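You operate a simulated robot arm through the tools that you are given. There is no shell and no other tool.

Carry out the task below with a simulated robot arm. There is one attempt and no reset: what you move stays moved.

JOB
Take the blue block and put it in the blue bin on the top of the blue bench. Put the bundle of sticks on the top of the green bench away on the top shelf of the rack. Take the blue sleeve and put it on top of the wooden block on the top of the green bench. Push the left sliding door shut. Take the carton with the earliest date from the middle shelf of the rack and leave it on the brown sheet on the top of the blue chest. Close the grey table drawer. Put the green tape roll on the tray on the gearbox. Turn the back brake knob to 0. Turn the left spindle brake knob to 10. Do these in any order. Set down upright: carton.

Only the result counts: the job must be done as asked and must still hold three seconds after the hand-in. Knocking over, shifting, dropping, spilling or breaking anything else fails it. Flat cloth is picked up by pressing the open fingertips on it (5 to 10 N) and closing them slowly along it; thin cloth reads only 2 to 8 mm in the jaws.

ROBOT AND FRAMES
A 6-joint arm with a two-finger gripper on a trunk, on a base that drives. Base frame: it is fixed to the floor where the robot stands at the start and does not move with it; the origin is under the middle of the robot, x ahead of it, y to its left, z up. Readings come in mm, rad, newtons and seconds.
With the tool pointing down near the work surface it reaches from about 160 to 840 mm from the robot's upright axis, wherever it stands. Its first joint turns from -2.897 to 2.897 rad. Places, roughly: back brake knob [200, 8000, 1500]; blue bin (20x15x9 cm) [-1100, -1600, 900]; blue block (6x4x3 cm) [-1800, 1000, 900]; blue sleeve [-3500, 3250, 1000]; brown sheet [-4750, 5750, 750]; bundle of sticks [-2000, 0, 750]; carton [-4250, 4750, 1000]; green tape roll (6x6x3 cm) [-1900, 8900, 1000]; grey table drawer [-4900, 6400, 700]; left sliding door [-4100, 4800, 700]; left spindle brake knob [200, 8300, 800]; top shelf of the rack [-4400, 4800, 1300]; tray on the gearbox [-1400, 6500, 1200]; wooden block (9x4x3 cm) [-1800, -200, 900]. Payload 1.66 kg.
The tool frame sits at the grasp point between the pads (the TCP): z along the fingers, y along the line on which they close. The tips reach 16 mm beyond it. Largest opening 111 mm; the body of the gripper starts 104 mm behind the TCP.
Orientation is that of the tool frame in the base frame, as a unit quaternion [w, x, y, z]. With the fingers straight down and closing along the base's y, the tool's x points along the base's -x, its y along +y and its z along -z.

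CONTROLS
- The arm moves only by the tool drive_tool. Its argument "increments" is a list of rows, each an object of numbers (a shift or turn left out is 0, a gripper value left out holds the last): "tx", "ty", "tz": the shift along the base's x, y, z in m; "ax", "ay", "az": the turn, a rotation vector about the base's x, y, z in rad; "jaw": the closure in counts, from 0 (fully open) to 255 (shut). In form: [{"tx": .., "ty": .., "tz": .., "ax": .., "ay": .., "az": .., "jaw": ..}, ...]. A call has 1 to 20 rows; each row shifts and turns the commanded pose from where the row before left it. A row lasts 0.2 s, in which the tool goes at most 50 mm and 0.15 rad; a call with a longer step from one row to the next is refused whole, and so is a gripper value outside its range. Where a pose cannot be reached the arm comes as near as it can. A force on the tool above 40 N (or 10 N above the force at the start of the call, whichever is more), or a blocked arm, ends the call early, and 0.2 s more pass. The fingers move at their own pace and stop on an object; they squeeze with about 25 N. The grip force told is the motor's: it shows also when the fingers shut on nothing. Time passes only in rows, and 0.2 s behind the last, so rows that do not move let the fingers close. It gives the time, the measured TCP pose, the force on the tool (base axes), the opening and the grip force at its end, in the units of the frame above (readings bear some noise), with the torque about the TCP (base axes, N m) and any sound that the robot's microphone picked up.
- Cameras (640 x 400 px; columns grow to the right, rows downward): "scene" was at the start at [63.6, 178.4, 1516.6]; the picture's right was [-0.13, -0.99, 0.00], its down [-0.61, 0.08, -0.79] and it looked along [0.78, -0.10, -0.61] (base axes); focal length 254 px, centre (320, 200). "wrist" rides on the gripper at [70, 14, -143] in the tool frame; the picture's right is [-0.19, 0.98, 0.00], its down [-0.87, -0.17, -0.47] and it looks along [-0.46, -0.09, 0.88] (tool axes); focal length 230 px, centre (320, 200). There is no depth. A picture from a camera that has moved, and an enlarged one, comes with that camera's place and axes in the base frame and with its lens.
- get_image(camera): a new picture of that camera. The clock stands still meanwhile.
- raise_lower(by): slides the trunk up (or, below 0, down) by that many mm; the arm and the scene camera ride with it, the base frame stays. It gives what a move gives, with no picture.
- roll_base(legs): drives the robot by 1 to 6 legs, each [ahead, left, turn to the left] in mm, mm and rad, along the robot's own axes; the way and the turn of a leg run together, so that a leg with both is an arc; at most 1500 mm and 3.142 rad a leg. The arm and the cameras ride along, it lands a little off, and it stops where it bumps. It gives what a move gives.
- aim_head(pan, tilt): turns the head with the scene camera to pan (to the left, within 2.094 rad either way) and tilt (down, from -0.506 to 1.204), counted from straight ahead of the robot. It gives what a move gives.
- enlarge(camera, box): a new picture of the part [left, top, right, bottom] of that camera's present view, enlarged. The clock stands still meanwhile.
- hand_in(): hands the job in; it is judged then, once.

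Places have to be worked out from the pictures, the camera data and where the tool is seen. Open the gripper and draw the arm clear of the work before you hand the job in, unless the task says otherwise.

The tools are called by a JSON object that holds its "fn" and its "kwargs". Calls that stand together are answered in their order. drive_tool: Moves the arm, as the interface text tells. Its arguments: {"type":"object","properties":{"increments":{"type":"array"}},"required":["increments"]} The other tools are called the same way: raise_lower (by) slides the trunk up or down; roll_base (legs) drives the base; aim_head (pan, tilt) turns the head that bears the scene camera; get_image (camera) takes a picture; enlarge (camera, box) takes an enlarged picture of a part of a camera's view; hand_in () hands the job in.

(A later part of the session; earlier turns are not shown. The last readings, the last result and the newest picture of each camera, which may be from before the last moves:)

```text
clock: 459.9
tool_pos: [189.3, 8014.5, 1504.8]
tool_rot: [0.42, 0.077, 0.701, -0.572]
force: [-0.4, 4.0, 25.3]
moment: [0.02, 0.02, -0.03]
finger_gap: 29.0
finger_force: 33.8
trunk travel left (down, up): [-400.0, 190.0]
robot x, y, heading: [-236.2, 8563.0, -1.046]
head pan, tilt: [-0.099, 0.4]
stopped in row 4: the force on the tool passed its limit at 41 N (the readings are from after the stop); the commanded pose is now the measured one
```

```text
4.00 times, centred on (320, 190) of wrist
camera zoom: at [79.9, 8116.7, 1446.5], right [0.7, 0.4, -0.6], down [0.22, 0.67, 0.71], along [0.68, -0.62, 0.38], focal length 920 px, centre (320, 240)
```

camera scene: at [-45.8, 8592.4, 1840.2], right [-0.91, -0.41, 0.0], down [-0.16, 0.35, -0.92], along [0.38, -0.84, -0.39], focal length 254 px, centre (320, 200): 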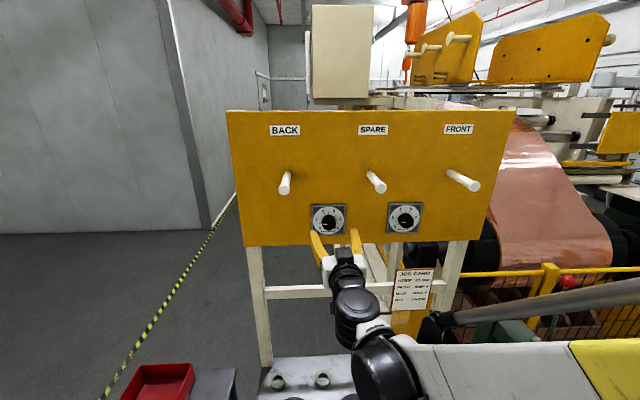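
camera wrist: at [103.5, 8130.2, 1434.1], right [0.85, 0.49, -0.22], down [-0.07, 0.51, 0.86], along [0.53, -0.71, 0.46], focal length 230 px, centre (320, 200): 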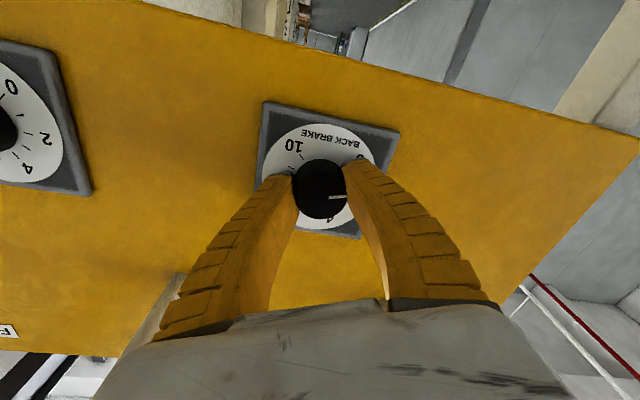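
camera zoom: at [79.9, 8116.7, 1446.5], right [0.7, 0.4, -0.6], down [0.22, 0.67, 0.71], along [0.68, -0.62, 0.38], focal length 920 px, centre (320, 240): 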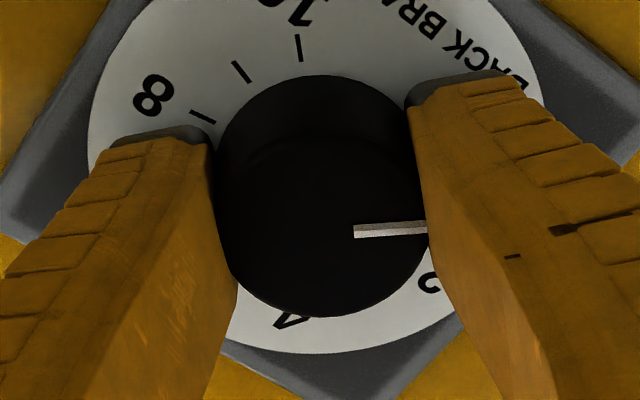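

The reaction grew to 41 N near the end of the turn. I open the fingers and read the dial.

{"fn": "drive_tool", "kwargs": {"increments": [{"jaw": 160}, {"jaw": 100}, {"jaw": 70}, {}]}}

{"fn": "enlarge", "kwargs": {"camera": "wrist", "box": [240, 140, 400, 240]}}

{"fn": "enlarge", "kwargs": {"camera": "scene", "box": [280, 190, 408, 270]}}

```text
clock: 460.9
tool_pos: [189.9, 8012.0, 1503.5]
tool_rot: [0.42, 0.078, 0.702, -0.57]
force: [0.0, 0.8, -0.4]
moment: [0.01, 0.01, -0.02]
finger_gap: 81.8
finger_force: 1.1
trunk travel left (down, up): [-400.0, 190.0]
robot x, y, heading: [-238.4, 8565.4, -1.04]
head pan, tilt: [-0.099, 0.4]
```

```text
4.00 times, centred on (320, 190) of wrist
camera zoom: at [81.3, 8114.0, 1444.9], right [0.7, 0.4, -0.59], down [0.22, 0.67, 0.71], along [0.68, -0.62, 0.38], focal length 920 px, centre (320, 240)
```

zoom: 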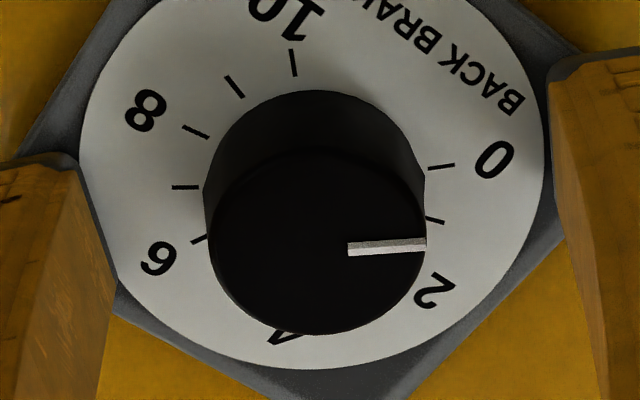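

```text
5.00 times, centred on (344, 230) of scene
camera zoom: at [-45.5, 8592.0, 1840.2], right [-0.91, -0.41, 0.0], down [-0.16, 0.35, -0.92], along [0.38, -0.84, -0.39], focal length 1270 px, centre (200, 50)
```

zoom: 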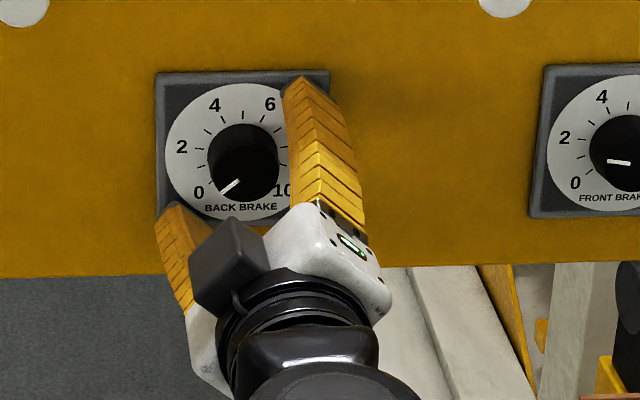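

The pointer now reads about 0.2–0.3. I shift up 3 mm (the reaction pushed the tool upward), regrip, and turn another 0.2 rad counter-clockwise.

{"fn": "drive_tool", "kwargs": {"increments": [{"tz": 0.003}, {"jaw": 160}, {"jaw": 255}, {}, {}]}}

{"fn": "drive_tool", "kwargs": {"increments": [{"ax": -0.035, "ay": 0.0606}, {"ax": -0.035, "ay": 0.0606}, {"ax": -0.025, "ay": 0.0433}, {}]}}

{"fn": "drive_tool", "kwargs": {"increments": [{"jaw": 160}, {"jaw": 100}, {"jaw": 70}, {}]}}

{"fn": "enlarge", "kwargs": {"camera": "wrist", "box": [240, 140, 400, 240]}}

{"fn": "enlarge", "kwargs": {"camera": "scene", "box": [296, 195, 376, 245]}}

```text
clock: 462.1
tool_pos: [191.8, 8012.6, 1503.8]
tool_rot: [0.419, 0.076, 0.702, -0.57]
force: [1.4, 4.9, -10.7]
moment: [-0.04, 0.02, 0.12]
finger_gap: 35.0
finger_force: 34.0
trunk travel left (down, up): [-400.0, 190.0]
robot x, y, heading: [-236.2, 8564.0, -1.042]
head pan, tilt: [-0.099, 0.4]
```

```text
clock: 463.1
tool_pos: [192.4, 8013.2, 1505.9]
tool_rot: [0.363, 0.01, 0.706, -0.608]
force: [0.6, 10.8, -18.0]
moment: [0.27, -0.45, 0.14]
finger_gap: 34.2
finger_force: 33.6
trunk travel left (down, up): [-400.0, 190.0]
robot x, y, heading: [-231.5, 8564.6, -1.045]
head pan, tilt: [-0.099, 0.4]
```

```text
clock: 464.1
tool_pos: [190.4, 8011.8, 1506.6]
tool_rot: [0.364, 0.01, 0.706, -0.607]
force: [0.2, -0.1, -0.2]
moment: [0.01, 0.01, -0.01]
finger_gap: 81.8
finger_force: 1.1
trunk travel left (down, up): [-400.0, 190.0]
robot x, y, heading: [-236.8, 8566.0, -1.044]
head pan, tilt: [-0.099, 0.4]
```

```text
4.00 times, centred on (320, 190) of wrist
camera zoom: at [72.3, 8108.7, 1457.3], right [0.59, 0.34, -0.74], down [0.32, 0.74, 0.6], along [0.74, -0.59, 0.32], focal length 920 px, centre (320, 240)
```

zoom: 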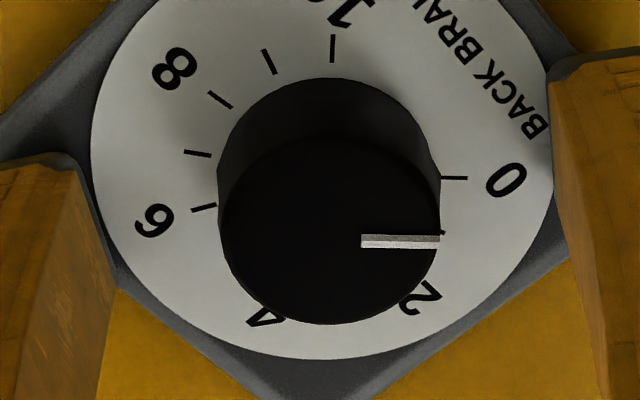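

```text
8.00 times, centred on (336, 220) of scene
camera zoom: at [-45.6, 8592.1, 1840.2], right [-0.91, -0.41, 0.0], down [-0.16, 0.35, -0.92], along [0.38, -0.84, -0.39], focal length 2032 px, centre (192, 40)
```

zoom: 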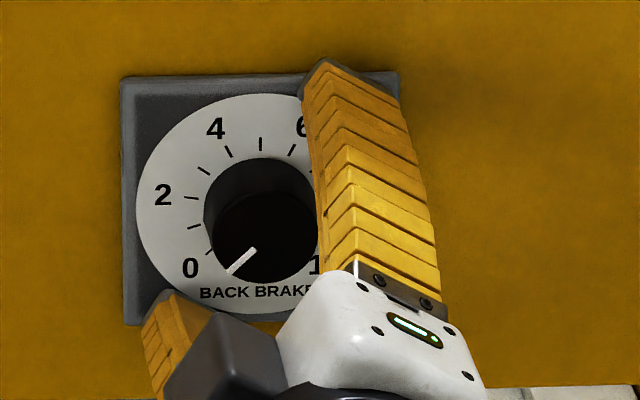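

Measured against the ticks the pointer now stands at 0 (within about 0.1), and both views agree. I withdraw straight back from the knob.

{"fn": "drive_tool", "kwargs": {"increments": [{"tx": -0.01, "ty": 0.0173}, {"tx": -0.02, "ty": 0.0346}, {"tx": -0.015, "ty": 0.026}, {}]}}

{"fn": "enlarge", "kwargs": {"camera": "scene", "box": [296, 185, 376, 235]}}

{"fn": "get_image", "kwargs": {"camera": "scene"}}

```text
clock: 465.1
tool_pos: [146.4, 8088.6, 1505.1]
tool_rot: [0.364, 0.01, 0.706, -0.608]
force: [0.3, 0.2, 0.1]
moment: [0.05, 0.02, -0.02]
finger_gap: 81.7
finger_force: 0.5
trunk travel left (down, up): [-400.0, 190.0]
robot x, y, heading: [-234.5, 8565.5, -1.045]
head pan, tilt: [-0.099, 0.4]
```

```text
8.00 times, centred on (336, 210) of scene
camera zoom: at [-45.0, 8591.3, 1840.1], right [-0.91, -0.41, 0.0], down [-0.16, 0.36, -0.92], along [0.38, -0.84, -0.39], focal length 2032 px, centre (192, 120)
```

zoom: 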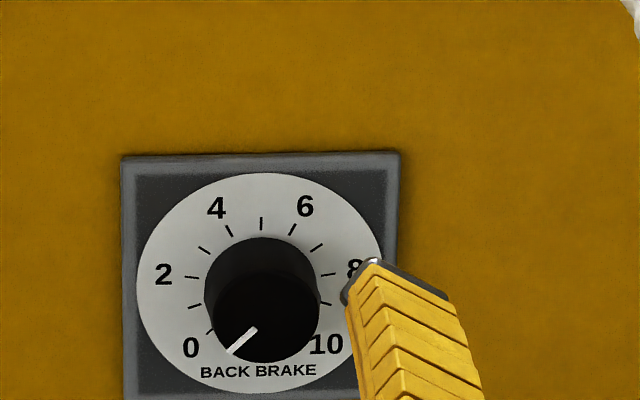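

```text
taken
camera scene: at [-45.0, 8591.3, 1840.1], right [-0.91, -0.41, 0.0], down [-0.16, 0.36, -0.92], along [0.38, -0.84, -0.39], focal length 254 px, centre (320, 200)
```

scene: 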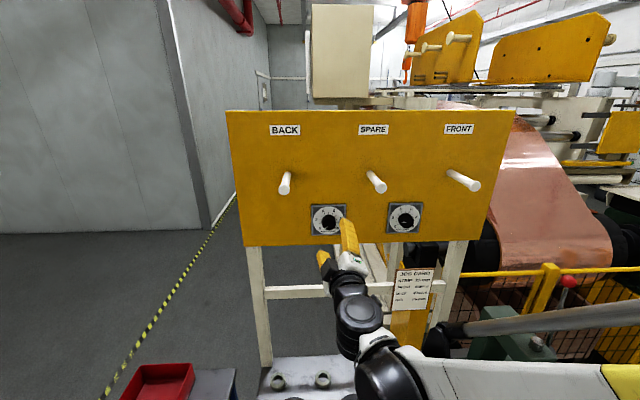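

The back brake reads 0. Now the left spindle brake on the bench front: I look down at the bench.

{"fn": "aim_head", "kwargs": {"pan": 0.35, "tilt": 1.1}}

{"fn": "get_image", "kwargs": {"camera": "scene"}}

```text
clock: 466.2
tool_pos: [145.1, 8090.5, 1505.2]
tool_rot: [0.364, 0.011, 0.706, -0.608]
force: [-0.1, 0.0, -0.2]
moment: [0.01, -0.01, 0.01]
finger_gap: 81.8
finger_force: 0.8
trunk travel left (down, up): [-400.0, 190.0]
robot x, y, heading: [-233.5, 8565.8, -1.043]
head pan, tilt: [0.351, 1.1]
```

```text
taken
camera scene: at [-35.4, 8636.1, 1783.4], right [-0.64, -0.77, 0.0], down [-0.68, 0.57, -0.45], along [0.35, -0.29, -0.89], focal length 254 px, centre (320, 200)
```

scene: 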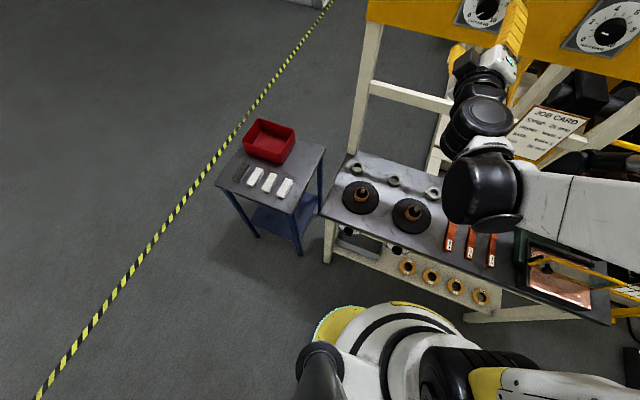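

I zoom on the bench-front knobs.

{"fn": "enlarge", "kwargs": {"camera": "scene", "box": [320, 200, 448, 280]}}

```text
5.00 times, centred on (384, 240) of scene
camera zoom: at [-35.4, 8636.1, 1783.4], right [-0.64, -0.77, 0.0], down [-0.68, 0.57, -0.45], along [0.35, -0.29, -0.89], focal length 1270 px, centre (0, 0)
```

zoom: 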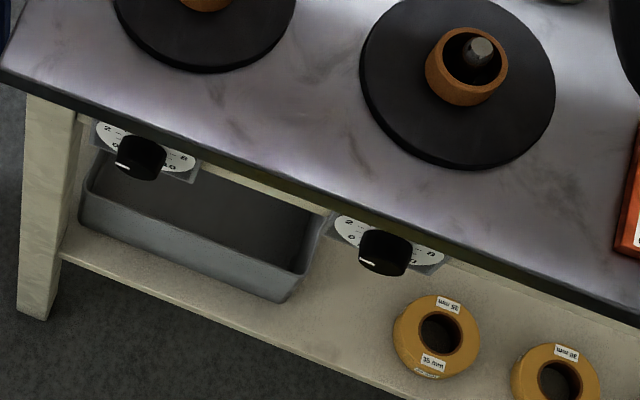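

The left spindle knob is near (166, 8320, 800–830). I swing the tool back down to vertical along the reverse arc before repositioning the base.

{"fn": "drive_tool", "kwargs": {"increments": [{"tx": -0.001, "ty": 0.00173, "tz": -0.03, "ax": 0.1134, "ay": 0.0655}, {"tx": -0.00295, "ty": 0.00511, "tz": -0.0295, "ax": 0.1134, "ay": 0.0655}, {"tx": -0.00485, "ty": 0.0084, "tz": -0.0285, "ax": 0.1134, "ay": 0.0655}, {"tx": -0.00665, "ty": 0.01152, "tz": -0.027, "ax": 0.1134, "ay": 0.0655}, {"tx": -0.00835, "ty": 0.01446, "tz": -0.025, "ax": 0.1134, "ay": 0.0655}, {"tx": -0.0099, "ty": 0.01715, "tz": -0.0226, "ax": 0.1134, "ay": 0.0655}, {"tx": -0.0113, "ty": 0.01957, "tz": -0.0198, "ax": 0.1134, "ay": 0.0655}, {"tx": -0.0125, "ty": 0.02165, "tz": -0.0167, "ax": 0.1134, "ay": 0.0655}, {"tx": -0.0135, "ty": 0.02338, "tz": -0.0133, "ax": 0.1134, "ay": 0.0655}, {"tx": -0.01425, "ty": 0.02468, "tz": -0.0097, "ax": 0.1134, "ay": 0.0655}, {"tx": -0.01475, "ty": 0.02555, "tz": -0.0059, "ax": 0.1134, "ay": 0.0655}, {"tx": -0.015, "ty": 0.026, "tz": -0.002, "ax": 0.1134, "ay": 0.0655}, {}]}}

{"fn": "roll_base", "kwargs": {"legs": [[0, 280, 0]]}}

{"fn": "aim_head", "kwargs": {"pan": 0.0, "tilt": 0.9}}

{"fn": "get_image", "kwargs": {"camera": "scene"}}

```text
clock: 469.0
tool_pos: [31.0, 8293.5, 1276.3]
tool_rot: [0.001, 0.015, 1.0, 0.0]
force: [-0.2, 0.8, -1.3]
moment: [-0.01, -0.01, -0.04]
finger_gap: 81.7
finger_force: 0.9
trunk travel left (down, up): [-400.0, 190.0]
robot x, y, heading: [-235.8, 8565.9, -1.048]
head pan, tilt: [0.351, 1.1]
```

```text
clock: 470.9
tool_pos: [274.6, 8433.3, 1274.4]
tool_rot: [0.001, 0.014, 1.0, 0.0]
force: [0.4, -0.8, -0.4]
moment: [-0.03, 0.06, 0.04]
finger_gap: 81.7
finger_force: 0.9
trunk travel left (down, up): [-400.0, 190.0]
robot x, y, heading: [7.0, 8705.0, -1.041]
head pan, tilt: [0.351, 1.1]
```

```text
clock: 471.8
tool_pos: [274.9, 8432.0, 1276.3]
tool_rot: [0.001, 0.014, 1.0, -0.001]
force: [-0.3, 0.1, -0.3]
moment: [0.01, 0.0, 0.0]
finger_gap: 81.8
finger_force: 1.4
trunk travel left (down, up): [-400.0, 190.0]
robot x, y, heading: [8.8, 8702.4, -1.041]
head pan, tilt: [0.0, 0.901]
```

```text
taken
camera scene: at [196.1, 8752.1, 1797.1], right [-0.86, -0.5, 0.0], down [-0.39, 0.68, -0.62], along [0.31, -0.54, -0.78], focal length 254 px, centre (320, 200)
```

scene: 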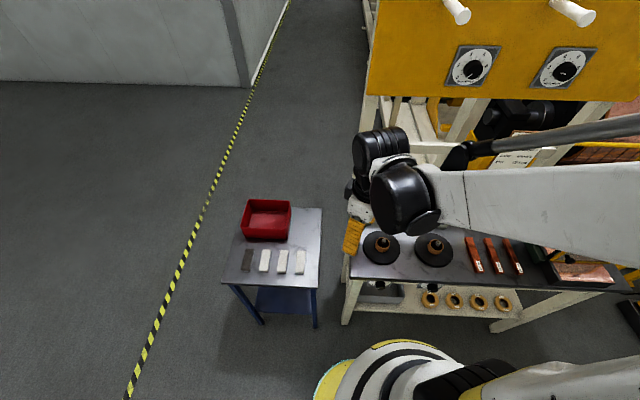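

I now back away from the bench to give the arm room for a low horizontal approach.

{"fn": "roll_base", "kwargs": {"legs": [[-300, 0, -0.006]]}}

{"fn": "aim_head", "kwargs": {"pan": -0.1, "tilt": 0.8}}

{"fn": "get_image", "kwargs": {"camera": "scene"}}

{"fn": "enlarge", "kwargs": {"camera": "scene", "box": [300, 200, 428, 280]}}

```text
clock: 473.8
tool_pos: [123.0, 8689.2, 1275.2]
tool_rot: [0.002, 0.017, 1.0, -0.001]
force: [-0.1, 0.9, 0.7]
moment: [-0.06, -0.02, -0.02]
finger_gap: 81.6
finger_force: 0.1
trunk travel left (down, up): [-400.0, 190.0]
robot x, y, heading: [-145.1, 8964.1, -1.054]
head pan, tilt: [0.0, 0.901]
```

```text
clock: 474.5
tool_pos: [124.3, 8688.0, 1276.2]
tool_rot: [0.001, 0.018, 1.0, -0.001]
force: [-0.7, -1.4, -0.2]
moment: [-0.01, 0.01, 0.01]
finger_gap: 81.6
finger_force: 1.0
trunk travel left (down, up): [-400.0, 190.0]
robot x, y, heading: [-142.4, 8962.3, -1.052]
head pan, tilt: [-0.099, 0.799]
```

```text
taken
camera scene: at [43.2, 9000.5, 1805.1], right [-0.91, -0.41, 0.0], down [-0.29, 0.66, -0.7], along [0.28, -0.64, -0.72], focal length 254 px, centre (320, 200)
```

scene: 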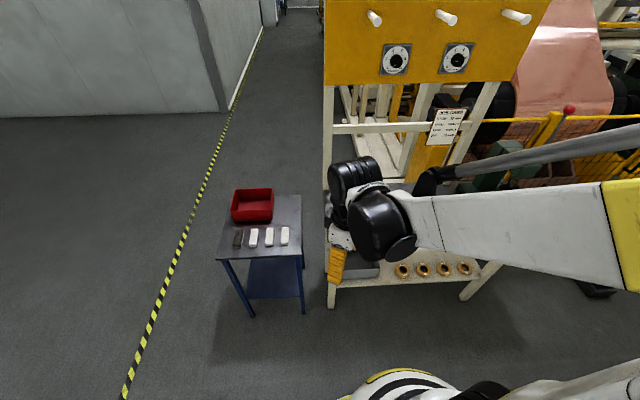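

```text
5.00 times, centred on (364, 240) of scene
camera zoom: at [43.2, 9000.5, 1805.1], right [-0.91, -0.41, 0.0], down [-0.29, 0.66, -0.7], along [0.28, -0.64, -0.72], focal length 1270 px, centre (100, 0)
```

zoom: 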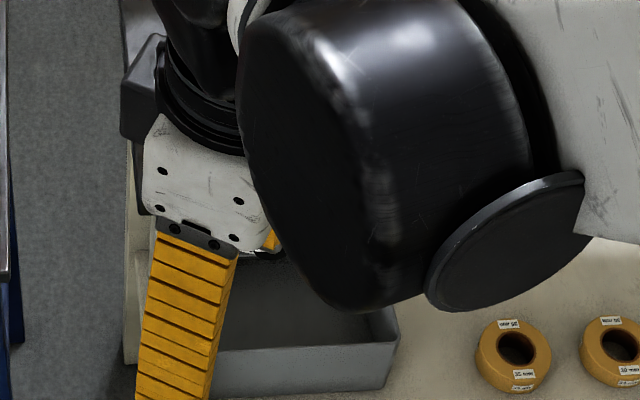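

I move the vertical tool down in front of the bench, level with the knob but about 70 mm clear of it.

{"fn": "drive_tool", "kwargs": {"increments": [{"tx": -0.00126, "ty": -0.0305, "tz": -0.0307}, {"tx": -0.00126, "ty": -0.0305, "tz": -0.0307}, {"tx": -0.00126, "ty": -0.0305, "tz": -0.0307}, {"tx": -0.00126, "ty": -0.0305, "tz": -0.0307}, {"tx": -0.00126, "ty": -0.0305, "tz": -0.0307}, {"tx": -0.00126, "ty": -0.0305, "tz": -0.0307}, {"tx": -0.00126, "ty": -0.0305, "tz": -0.0307}, {"tx": -0.00126, "ty": -0.0305, "tz": -0.0307}, {"tx": -0.00126, "ty": -0.0305, "tz": -0.0307}, {}]}}

{"fn": "get_image", "kwargs": {"camera": "wrist"}}

{"fn": "get_image", "kwargs": {"camera": "scene"}}

```text
clock: 476.7
tool_pos: [110.6, 8413.8, 1000.1]
tool_rot: [0.002, 0.018, 1.0, -0.001]
force: [0.0, -0.4, 0.2]
moment: [-0.04, 0.01, 0.01]
finger_gap: 81.8
finger_force: 0.7
trunk travel left (down, up): [-400.0, 190.0]
robot x, y, heading: [-144.1, 8965.7, -1.051]
head pan, tilt: [-0.099, 0.799]
```

```text
taken
camera wrist: at [40.6, 8429.3, 1142.9], right [0.23, 0.97, 0.0], down [0.86, -0.2, 0.47], along [0.46, -0.11, -0.88], focal length 230 px, centre (320, 200)
```

wrist: 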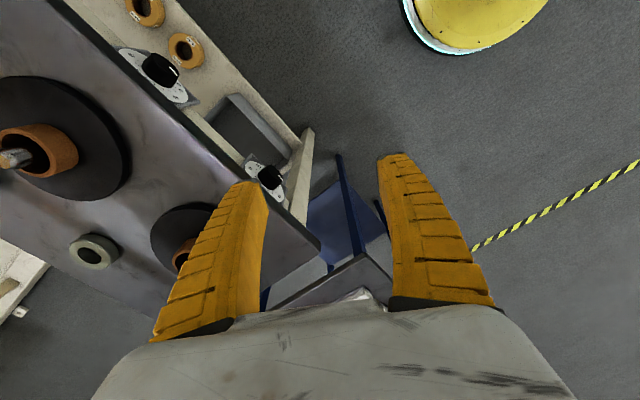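

```text
taken
camera scene: at [42.9, 9002.0, 1805.2], right [-0.91, -0.41, 0.0], down [-0.29, 0.65, -0.7], along [0.28, -0.64, -0.72], focal length 254 px, centre (320, 200)
```

scene: 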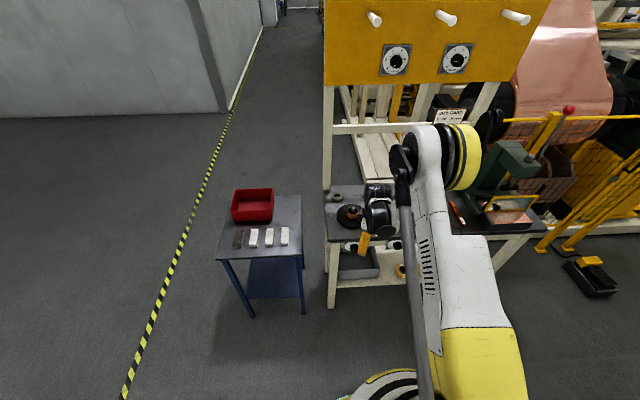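

The wrist and head rays meet with the knob cap at about (167, 8316, 792). I lower to that height and pitch the tool up to horizontal about the TCP, about 80 mm in front of the knob.

{"fn": "drive_tool", "kwargs": {"increments": [{"tx": 0.0016, "ty": -0.0028, "tz": -0.039}, {"tx": 0.0016, "ty": -0.0028, "tz": -0.039}, {"tx": 0.0016, "ty": -0.0028, "tz": -0.039}, {"tx": 0.0016, "ty": -0.0028, "tz": -0.039}, {"tx": 0.0016, "ty": -0.0028, "tz": -0.039}, {"ax": -0.1134, "ay": -0.0655}, {"ax": -0.1134, "ay": -0.0655}, {"ax": -0.1134, "ay": -0.0655}, {"ax": -0.1134, "ay": -0.0655}, {}]}}

{"fn": "get_image", "kwargs": {"camera": "wrist"}}

{"fn": "get_image", "kwargs": {"camera": "scene"}}

```text
clock: 478.9
tool_pos: [152.6, 8322.4, 891.8]
tool_rot: [0.134, 0.017, 0.966, -0.221]
force: [0.7, 0.2, -0.7]
moment: [-0.03, -0.01, 0.0]
finger_gap: 81.9
finger_force: 0.8
out of reach, approached as far as the arm can: row 4, 5, 6, 7, 8, 9
trunk travel left (down, up): [-400.0, 190.0]
robot x, y, heading: [-141.7, 8962.2, -1.056]
head pan, tilt: [-0.099, 0.799]
```

```text
taken
camera wrist: at [49.4, 8394.9, 990.9], right [0.27, 0.89, -0.36], down [0.7, 0.08, 0.71], along [0.66, -0.45, -0.6], focal length 230 px, centre (320, 200)
```

wrist: 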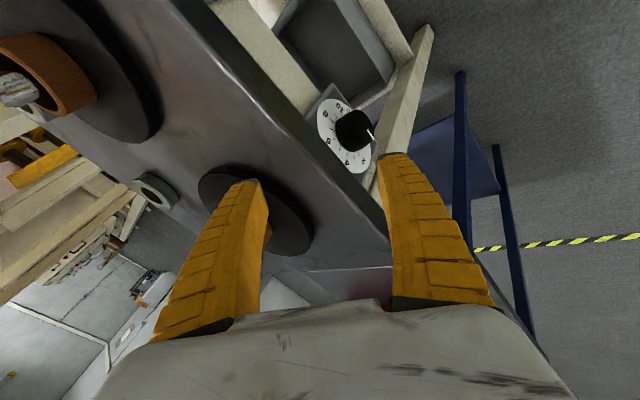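

```text
taken
camera scene: at [43.0, 9000.9, 1805.1], right [-0.91, -0.41, 0.0], down [-0.29, 0.66, -0.7], along [0.28, -0.64, -0.72], focal length 254 px, centre (320, 200)
```

scene: 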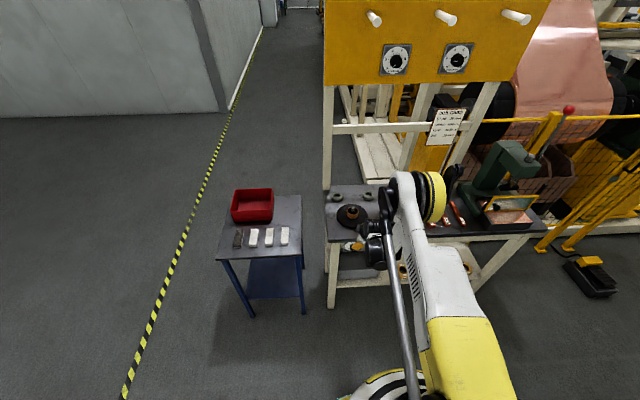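

At this trunk height the arm cannot go that low (it stopped at z=892). I reverse those moves, then I'll lower the trunk and stand farther back.

{"fn": "drive_tool", "kwargs": {"increments": [{"tz": 0.02, "ax": 0.1134, "ay": 0.0655}, {"tz": 0.02, "ax": 0.1134, "ay": 0.0655}, {"tz": 0.02, "ax": 0.1134, "ay": 0.0655}, {"tz": 0.02, "ax": 0.1134, "ay": 0.0655}, {"tz": 0.04}, {"tz": 0.04}, {"tz": 0.035}, {}]}}

{"fn": "get_image", "kwargs": {"camera": "wrist"}}

```text
clock: 480.7
tool_pos: [152.1, 8321.7, 1085.5]
tool_rot: [0.001, 0.018, 1.0, -0.001]
force: [0.0, -0.2, -0.4]
moment: [0.01, 0.04, -0.01]
finger_gap: 81.6
finger_force: 0.9
trunk travel left (down, up): [-400.0, 190.0]
robot x, y, heading: [-144.3, 8962.3, -1.051]
head pan, tilt: [-0.099, 0.799]
```

```text
taken
camera wrist: at [81.7, 8337.8, 1228.5], right [0.23, 0.97, 0.0], down [0.86, -0.2, 0.47], along [0.46, -0.11, -0.88], focal length 230 px, centre (320, 200)
```

wrist: 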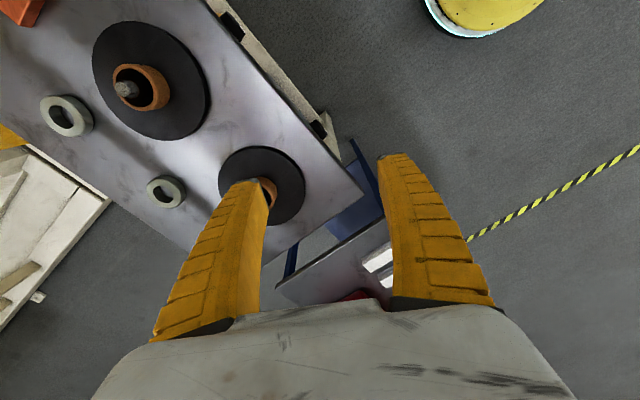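

The tool is clear again. I retract it, back the base up 165 mm and lower the trunk fully.

{"fn": "drive_tool", "kwargs": {"increments": [{"tx": -0.025, "ty": 0.0433}, {"tx": -0.025, "ty": 0.0433}, {"tx": -0.025, "ty": 0.0433}, {"tx": -0.025, "ty": 0.0433}, {}]}}

{"fn": "roll_base", "kwargs": {"legs": [[-170, 0, 0.005]]}}

{"fn": "raise_lower", "kwargs": {"by": -390}}

{"fn": "aim_head", "kwargs": {"pan": -0.05, "tilt": 0.6}}

{"fn": "get_image", "kwargs": {"camera": "scene"}}

```text
clock: 481.9
tool_pos: [54.4, 8493.8, 1087.6]
tool_rot: [0.001, 0.019, 1.0, -0.002]
force: [-0.1, 0.8, 0.4]
moment: [0.0, 0.01, 0.01]
finger_gap: 81.7
finger_force: 1.0
trunk travel left (down, up): [-400.0, 190.0]
robot x, y, heading: [-146.4, 8967.5, -1.049]
head pan, tilt: [-0.099, 0.799]
```

```text
clock: 483.4
tool_pos: [-28.2, 8642.6, 1088.3]
tool_rot: [0.001, 0.015, 1.0, -0.002]
force: [-1.0, 0.3, -0.7]
moment: [-0.03, -0.03, -0.03]
finger_gap: 81.7
finger_force: 1.1
trunk travel left (down, up): [-400.0, 190.0]
robot x, y, heading: [-227.3, 9108.7, -1.048]
head pan, tilt: [-0.099, 0.799]
```

```text
clock: 487.1
tool_pos: [-27.5, 8643.4, 697.9]
tool_rot: [0.001, 0.016, 1.0, -0.001]
force: [0.4, -0.2, -0.2]
moment: [-0.01, 0.0, -0.03]
finger_gap: 81.7
finger_force: 1.0
trunk travel left (down, up): [-10.0, 580.0]
robot x, y, heading: [-224.8, 9107.4, -1.044]
head pan, tilt: [-0.099, 0.799]
```

```text
clock: 487.8
tool_pos: [-28.4, 8643.0, 697.4]
tool_rot: [0.001, 0.016, 1.0, -0.001]
force: [1.0, -0.1, 0.1]
moment: [0.0, 0.02, -0.03]
finger_gap: 81.6
finger_force: 1.0
trunk travel left (down, up): [-10.0, 580.0]
robot x, y, heading: [-224.2, 9110.0, -1.051]
head pan, tilt: [-0.051, 0.6]
```

```text
taken
camera scene: at [-34.1, 9143.1, 1431.9], right [-0.89, -0.46, 0.0], down [-0.26, 0.5, -0.82], along [0.38, -0.73, -0.57], focal length 254 px, centre (320, 200)
```

scene: 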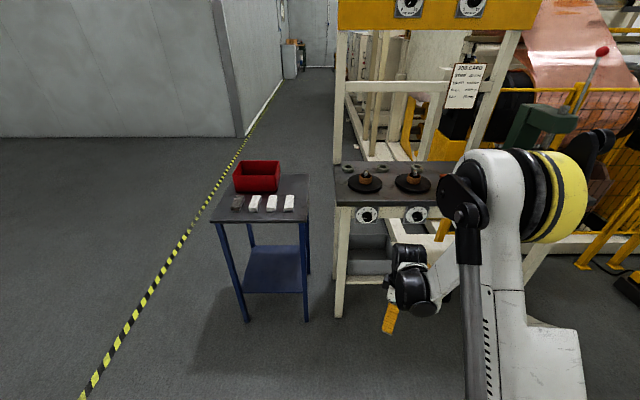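

Now the bench-front dials are visible. I zoom in on them to read the labels and values.

{"fn": "enlarge", "kwargs": {"camera": "scene", "box": [340, 190, 436, 250]}}

{"fn": "enlarge", "kwargs": {"camera": "scene", "box": [350, 200, 390, 225]}}

```text
6.67 times, centred on (388, 220) of scene
camera zoom: at [-34.1, 9143.1, 1431.9], right [-0.89, -0.46, 0.0], down [-0.26, 0.5, -0.82], along [0.38, -0.73, -0.57], focal length 1693 px, centre (-133, 67)
```

zoom: 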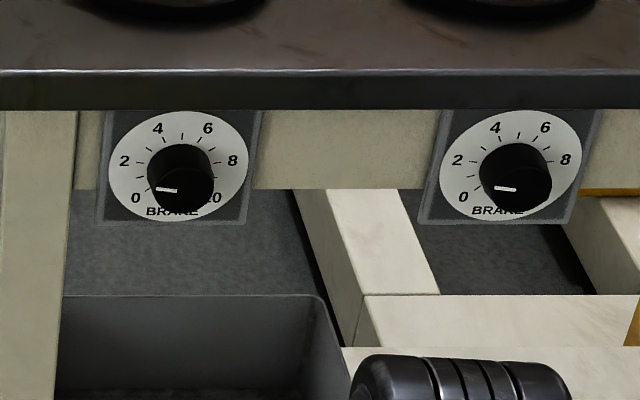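

```text
16.00 times, centred on (370, 212) of scene
camera zoom: at [-34.1, 9143.1, 1431.9], right [-0.89, -0.46, 0.0], down [-0.26, 0.5, -0.82], along [0.38, -0.73, -0.57], focal length 4063 px, centre (-480, 0)
```

zoom: 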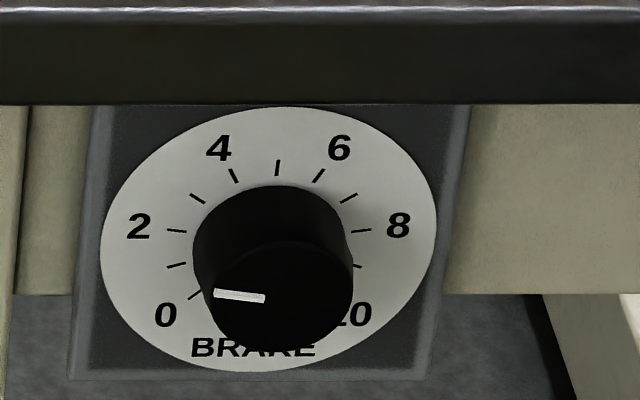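

The left spindle brake reads about 1.8, so it needs about 221° clockwise to 10. From three rays the knob axis is at about n=4298, z≈758, cap face e≈7106. I raise the tool and swing it up to horizontal around the wrist.

{"fn": "drive_tool", "kwargs": {"increments": [{"tz": 0.043}, {"tz": 0.043}, {"tz": 0.043}, {"tz": 0.043}, {"tz": 0.043}, {"tz": 0.043}, {"tz": 0.043}, {"tx": 0.015, "ty": -0.026, "tz": 0.002, "ax": -0.1134, "ay": -0.0655}, {"tx": 0.01475, "ty": -0.02555, "tz": 0.0059, "ax": -0.1134, "ay": -0.0655}, {"tx": 0.01425, "ty": -0.02468, "tz": 0.0097, "ax": -0.1134, "ay": -0.0655}, {"tx": 0.0135, "ty": -0.02338, "tz": 0.0133, "ax": -0.1134, "ay": -0.0655}, {"tx": 0.0125, "ty": -0.02165, "tz": 0.0167, "ax": -0.1134, "ay": -0.0655}, {"tx": 0.0113, "ty": -0.01957, "tz": 0.0198, "ax": -0.1134, "ay": -0.0655}, {"tx": 0.0099, "ty": -0.01715, "tz": 0.0226, "ax": -0.1134, "ay": -0.0655}, {"tx": 0.00835, "ty": -0.01446, "tz": 0.025, "ax": -0.1134, "ay": -0.0655}, {"tx": 0.00665, "ty": -0.01152, "tz": 0.027, "ax": -0.1134, "ay": -0.0655}, {"tx": 0.00485, "ty": -0.0084, "tz": 0.0285, "ax": -0.1134, "ay": -0.0655}, {"tx": 0.00295, "ty": -0.00511, "tz": 0.0295, "ax": -0.1134, "ay": -0.0655}, {"tx": 0.001, "ty": -0.00173, "tz": 0.03, "ax": -0.1134, "ay": -0.0655}, {}]}}

{"fn": "get_image", "kwargs": {"camera": "scene"}}

```text
clock: 492.0
tool_pos: [87.4, 8443.7, 1227.8]
tool_rot: [0.363, 0.011, 0.706, -0.608]
force: [0.4, -0.1, 0.3]
moment: [-0.01, 0.04, 0.01]
finger_gap: 82.1
finger_force: 0.8
trunk travel left (down, up): [-10.0, 580.0]
robot x, y, heading: [-228.4, 9107.6, -1.05]
head pan, tilt: [-0.051, 0.6]
```

```text
taken
camera scene: at [-34.1, 9143.1, 1432.0], right [-0.89, -0.46, 0.0], down [-0.26, 0.5, -0.83], along [0.38, -0.73, -0.56], focal length 254 px, centre (320, 200)
```

scene: 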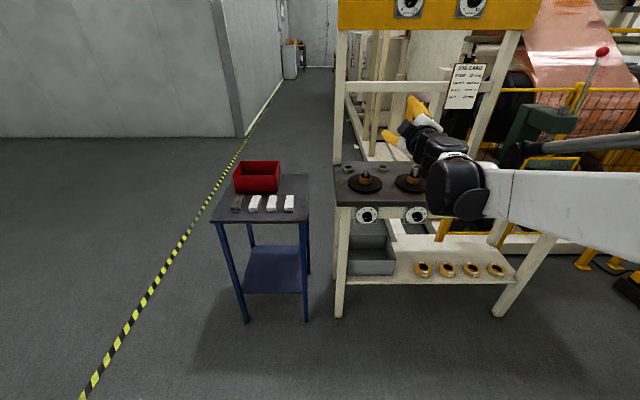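

The tool is horizontal. I move forward to e≈7185 and descend in front of the bench to the knob's height.

{"fn": "drive_tool", "kwargs": {"increments": [{"tx": 0.021, "ty": -0.0364}, {"tx": 0.021, "ty": -0.0364}, {"tz": -0.0425}, {"tz": -0.0425}, {"tz": -0.0425}, {"tz": -0.0425}, {"tz": -0.0425}, {"tz": -0.0425}, {"tz": -0.0425}, {}]}}

{"fn": "get_image", "kwargs": {"camera": "wrist"}}

{"fn": "get_image", "kwargs": {"camera": "scene"}}

```text
clock: 494.2
tool_pos: [132.1, 8370.4, 930.5]
tool_rot: [0.364, 0.009, 0.706, -0.608]
force: [0.0, 0.0, 0.7]
moment: [0.0, 0.03, -0.01]
finger_gap: 81.6
finger_force: 0.9
trunk travel left (down, up): [-10.0, 580.0]
robot x, y, heading: [-229.9, 9107.9, -1.048]
head pan, tilt: [-0.051, 0.6]
```

```text
taken
camera wrist: at [13.7, 8467.2, 882.8], right [0.59, 0.34, -0.73], down [0.32, 0.73, 0.6], along [0.74, -0.59, 0.32], focal length 230 px, centre (320, 200)
```

wrist: 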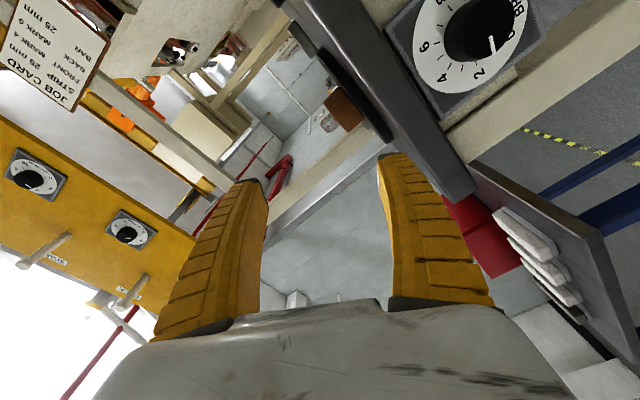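

```text
taken
camera scene: at [-34.0, 9142.9, 1432.0], right [-0.89, -0.46, 0.0], down [-0.26, 0.5, -0.82], along [0.38, -0.73, -0.57], focal length 254 px, centre (320, 200)
```

scene: 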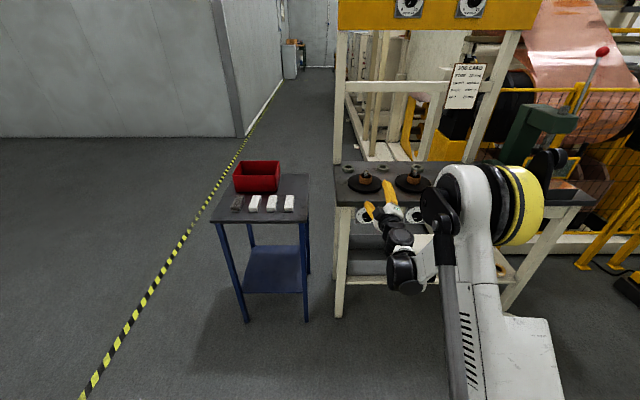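

The dial shows ahead-below in the wrist view. I continue down to about z=770.

{"fn": "drive_tool", "kwargs": {"increments": [{"tz": -0.0425}, {"tz": -0.0425}, {"tz": -0.0425}, {"tz": -0.03}, {}]}}

{"fn": "get_image", "kwargs": {"camera": "wrist"}}

{"fn": "get_image", "kwargs": {"camera": "scene"}}

```text
clock: 495.4
tool_pos: [129.0, 8371.0, 773.4]
tool_rot: [0.364, 0.009, 0.706, -0.608]
force: [-0.4, 0.0, -0.3]
moment: [0.02, 0.0, 0.0]
finger_gap: 81.4
finger_force: 1.0
trunk travel left (down, up): [-10.0, 580.0]
robot x, y, heading: [-224.4, 9110.3, -1.05]
head pan, tilt: [-0.051, 0.6]
```

```text
taken
camera wrist: at [11.2, 8467.0, 725.1], right [0.59, 0.34, -0.73], down [0.32, 0.73, 0.6], along [0.74, -0.59, 0.32], focal length 230 px, centre (320, 200)
```

wrist: 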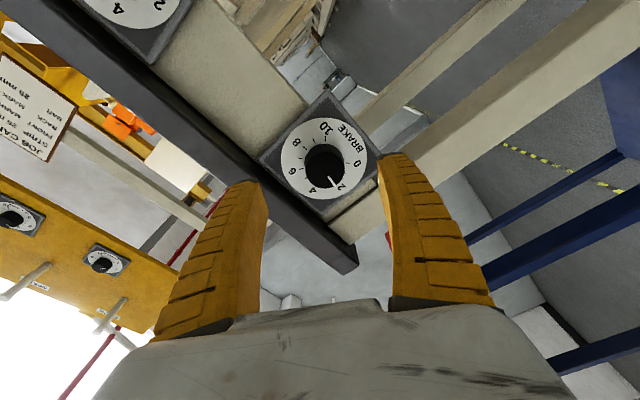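

```text
taken
camera scene: at [-34.1, 9143.0, 1432.0], right [-0.89, -0.46, 0.0], down [-0.26, 0.5, -0.82], along [0.38, -0.73, -0.57], focal length 254 px, centre (320, 200)
```

scene: 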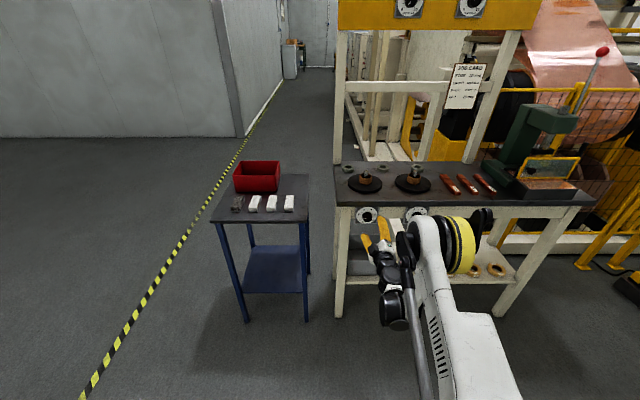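

The dial is almost centred in the wrist view. I zoom for exact alignment.

{"fn": "enlarge", "kwargs": {"camera": "wrist", "box": [256, 110, 384, 190]}}

{"fn": "enlarge", "kwargs": {"camera": "scene", "box": [340, 195, 436, 255]}}

```text
5.00 times, centred on (320, 150) of wrist
camera zoom: at [11.2, 8467.0, 725.1], right [0.59, 0.34, -0.73], down [0.32, 0.73, 0.6], along [0.74, -0.59, 0.32], focal length 1150 px, centre (320, 450)
```

zoom: 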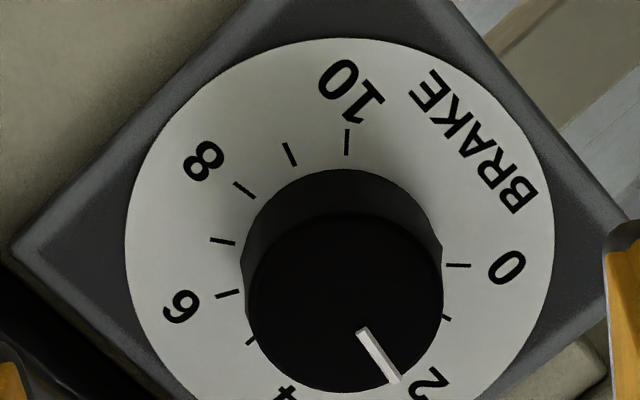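

```text
6.67 times, centred on (388, 225) of scene
camera zoom: at [-34.1, 9143.0, 1432.0], right [-0.89, -0.46, 0.0], down [-0.26, 0.5, -0.82], along [0.38, -0.73, -0.57], focal length 1693 px, centre (-133, 33)
```

zoom: 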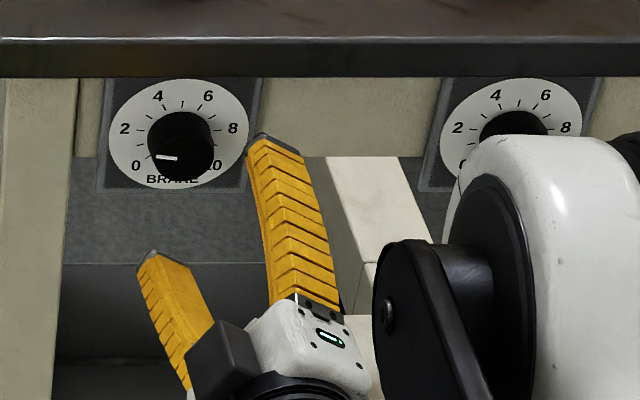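

Using the near-perpendicular wrist and head rays, the dial centre is at n≈4303, e≈7099, z≈775. I shift 6.5 mm sideways and 1 mm up, and advance 61 mm around the knob.

{"fn": "drive_tool", "kwargs": {"increments": [{"tx": 0.0056, "ty": 0.0033, "tz": 0.001, "jaw": 100}, {"tx": 0.015, "ty": -0.026}, {"tx": 0.0155, "ty": -0.0268}, {}]}}

{"fn": "get_image", "kwargs": {"camera": "wrist"}}

{"fn": "enlarge", "kwargs": {"camera": "scene", "box": [340, 195, 436, 255]}}

```text
clock: 496.4
tool_pos: [163.4, 8319.8, 772.9]
tool_rot: [0.363, 0.009, 0.706, -0.608]
force: [0.3, -0.7, 0.3]
moment: [-0.03, 0.0, -0.01]
finger_gap: 69.2
finger_force: 1.4
trunk travel left (down, up): [-10.0, 580.0]
robot x, y, heading: [-227.7, 9110.9, -1.049]
head pan, tilt: [-0.051, 0.6]
```

```text
taken
camera wrist: at [46.5, 8418.1, 726.1], right [0.59, 0.34, -0.73], down [0.32, 0.73, 0.6], along [0.74, -0.59, 0.32], focal length 230 px, centre (320, 200)
```

wrist: 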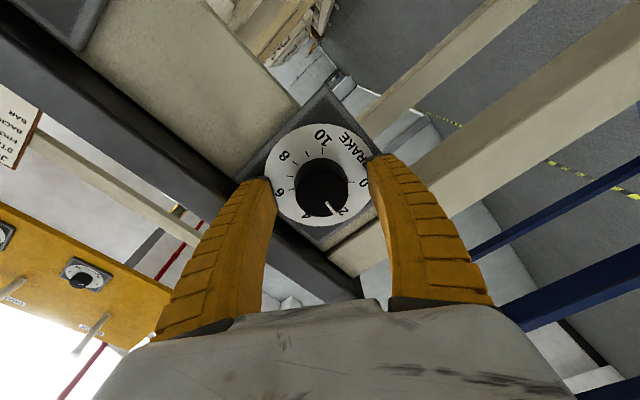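

```text
6.67 times, centred on (388, 225) of scene
camera zoom: at [-34.0, 9143.0, 1432.0], right [-0.89, -0.46, 0.0], down [-0.26, 0.5, -0.82], along [0.38, -0.73, -0.57], focal length 1693 px, centre (-133, 33)
```

zoom: 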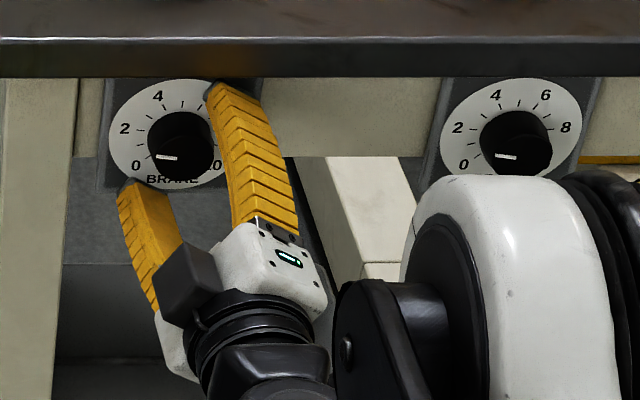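

I re-measure alignment and depth with a zoom before gripping.

{"fn": "enlarge", "kwargs": {"camera": "wrist", "box": [256, 120, 384, 200]}}

{"fn": "enlarge", "kwargs": {"camera": "wrist", "box": [256, 150, 384, 230]}}

```text
5.00 times, centred on (320, 160) of wrist
camera zoom: at [46.5, 8418.1, 726.1], right [0.59, 0.34, -0.73], down [0.32, 0.73, 0.6], along [0.74, -0.59, 0.32], focal length 1150 px, centre (320, 400)
```

zoom: 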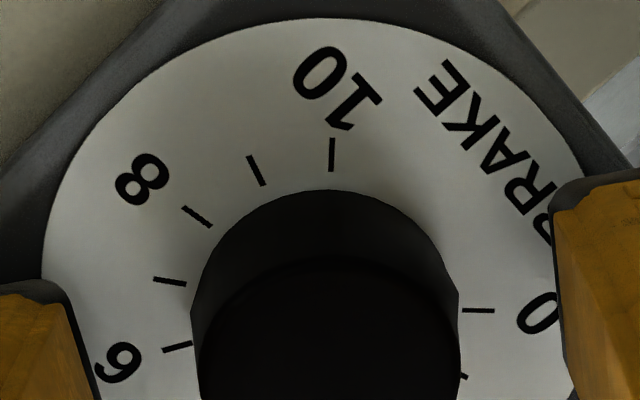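

```text
5.00 times, centred on (320, 190) of wrist
camera zoom: at [46.5, 8418.1, 726.1], right [0.59, 0.34, -0.73], down [0.32, 0.73, 0.6], along [0.74, -0.59, 0.32], focal length 1150 px, centre (320, 250)
```

zoom: 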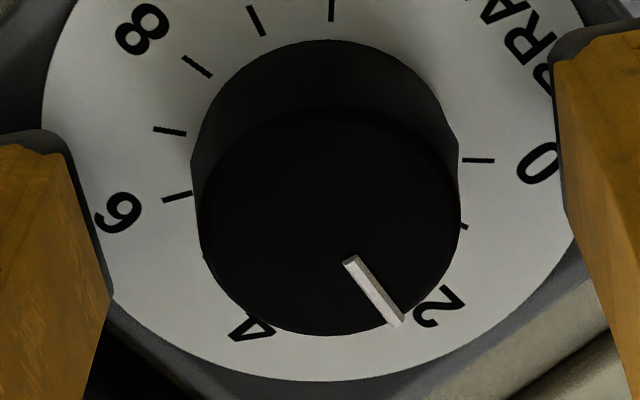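

The knob is well within the fingers (axis offset about 3 mm). I correct 2 mm, grip it, and turn clockwise about 55° first.

{"fn": "drive_tool", "kwargs": {"increments": [{"tx": -0.0013, "ty": -0.0008, "tz": -0.002}, {"jaw": 150}, {"jaw": 255}, {}, {}]}}

{"fn": "drive_tool", "kwargs": {"increments": [{"ax": 0.0685, "ay": -0.1186}, {"ax": 0.0685, "ay": -0.1186}, {"ax": 0.0685, "ay": -0.1186}, {"ax": 0.0685, "ay": -0.1186}, {}]}}

{"fn": "enlarge", "kwargs": {"camera": "wrist", "box": [240, 130, 400, 230]}}

```text
clock: 497.6
tool_pos: [162.9, 8320.1, 772.7]
tool_rot: [0.364, 0.01, 0.705, -0.609]
force: [-3.5, 7.3, -0.3]
moment: [-0.3, -0.17, 0.57]
finger_gap: 33.8
finger_force: 34.2
trunk travel left (down, up): [-10.0, 580.0]
robot x, y, heading: [-226.5, 9106.7, -1.044]
head pan, tilt: [-0.051, 0.6]
```

```text
clock: 498.8
tool_pos: [166.7, 8321.3, 772.8]
tool_rot: [0.515, 0.202, 0.676, -0.486]
force: [4.1, 14.7, -11.9]
moment: [-0.27, -0.07, 0.22]
finger_gap: 32.8
finger_force: 34.1
trunk travel left (down, up): [-10.0, 580.0]
robot x, y, heading: [-227.7, 9110.5, -1.045]
head pan, tilt: [-0.051, 0.6]
```

```text
4.00 times, centred on (320, 180) of wrist
camera zoom: at [76.3, 8434.3, 704.6], right [0.83, 0.48, -0.27], down [-0.03, 0.53, 0.85], along [0.55, -0.7, 0.46], focal length 920 px, centre (320, 280)
```

zoom: 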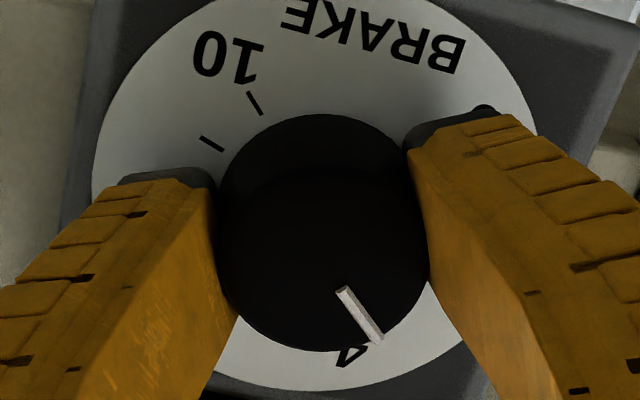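

The knob follows (pointer now near 3). I continue clockwise another 63°, easing back 2 mm.

{"fn": "drive_tool", "kwargs": {"increments": [{"tx": -0.001, "ty": 0.0017, "ax": 0.0685, "ay": -0.1186}, {"ax": 0.0685, "ay": -0.1186}, {"ax": 0.0685, "ay": -0.1186}, {"ax": 0.0685, "ay": -0.1186}, {}]}}

{"fn": "drive_tool", "kwargs": {"increments": [{"ax": 0.0685, "ay": -0.1186}, {"ax": 0.0685, "ay": -0.1186}, {"ax": 0.0685, "ay": -0.1186}, {"ax": 0.0685, "ay": -0.1186}, {}]}}

{"fn": "enlarge", "kwargs": {"camera": "wrist", "box": [240, 130, 400, 230]}}

```text
clock: 500.0
tool_pos: [165.1, 8323.7, 773.1]
tool_rot: [0.627, 0.376, 0.597, -0.33]
force: [25.0, 5.9, 6.9]
moment: [-0.51, -0.2, -0.03]
finger_gap: 30.5
finger_force: 33.8
trunk travel left (down, up): [-10.0, 580.0]
robot x, y, heading: [-227.5, 9110.0, -1.048]
head pan, tilt: [-0.051, 0.6]
```

```text
clock: 501.2
tool_pos: [164.9, 8323.6, 773.7]
tool_rot: [0.693, 0.524, 0.473, -0.148]
force: [26.0, 12.5, 14.2]
moment: [-0.1, -0.03, 0.07]
finger_gap: 29.6
finger_force: 34.1
trunk travel left (down, up): [-10.0, 580.0]
robot x, y, heading: [-227.7, 9106.4, -1.042]
head pan, tilt: [-0.051, 0.6]
```

```text
4.00 times, centred on (320, 180) of wrist
camera zoom: at [138.3, 8473.1, 725.6], right [0.59, 0.34, 0.73], down [-0.79, 0.09, 0.6], along [0.14, -0.94, 0.33], focal length 920 px, centre (320, 280)
```

zoom: 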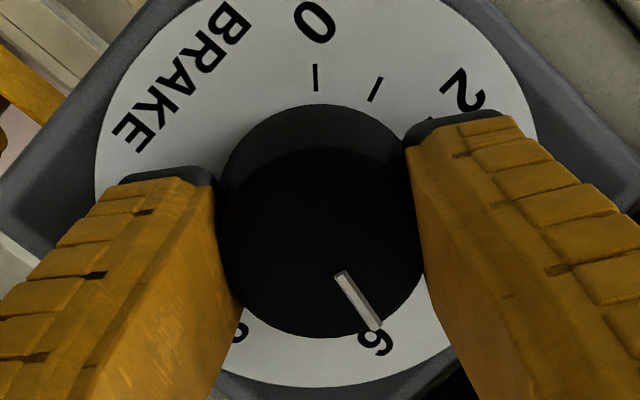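

The pointer is near 6. The sideways reaction says the knob axis lies slightly to the left and up, so I shift 3 mm that way while continuing to turn clockwise.

{"fn": "drive_tool", "kwargs": {"increments": [{"tx": 0.0026, "ty": 0.0015, "tz": 0.0015}, {"ax": 0.0685, "ay": -0.1186}, {"ax": 0.0685, "ay": -0.1186}, {"ax": 0.0685, "ay": -0.1186}, {"ax": 0.0685, "ay": -0.1186}, {}]}}

{"fn": "drive_tool", "kwargs": {"increments": [{"ax": 0.0685, "ay": -0.1186}, {"ax": 0.0685, "ay": -0.1186}, {"ax": 0.0685, "ay": -0.1186}, {}]}}

{"fn": "enlarge", "kwargs": {"camera": "wrist", "box": [240, 130, 400, 230]}}

```text
clock: 502.6
tool_pos: [165.5, 8323.5, 775.4]
tool_rot: [0.706, 0.635, 0.311, 0.044]
force: [9.7, 12.7, 0.1]
moment: [-0.12, -0.08, 0.05]
finger_gap: 29.0
finger_force: 33.9
trunk travel left (down, up): [-10.0, 580.0]
robot x, y, heading: [-224.1, 9112.9, -1.048]
head pan, tilt: [-0.051, 0.6]
```

```text
clock: 503.6
tool_pos: [165.0, 8322.9, 775.2]
tool_rot: [0.681, 0.685, 0.176, 0.187]
force: [5.4, 11.5, 1.7]
moment: [-0.25, -0.1, 0.05]
finger_gap: 29.2
finger_force: 34.4
trunk travel left (down, up): [-10.0, 580.0]
robot x, y, heading: [-226.2, 9107.9, -1.047]
head pan, tilt: [-0.051, 0.6]
```

```text
4.00 times, centred on (320, 180) of wrist
camera zoom: at [153.8, 8481.8, 790.1], right [-0.18, -0.1, 0.98], down [-0.98, -0.02, -0.18], along [0.04, -0.99, -0.1], focal length 920 px, centre (320, 280)
```

zoom: 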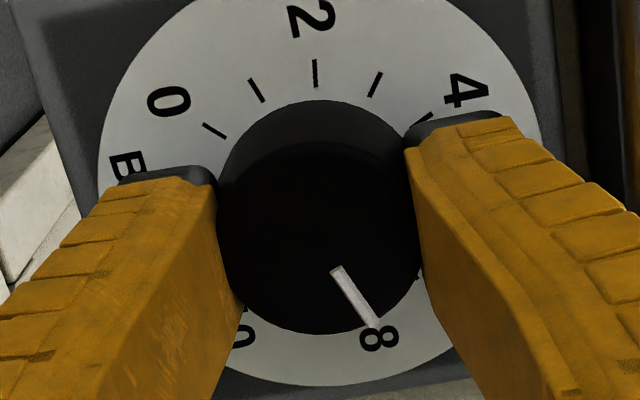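

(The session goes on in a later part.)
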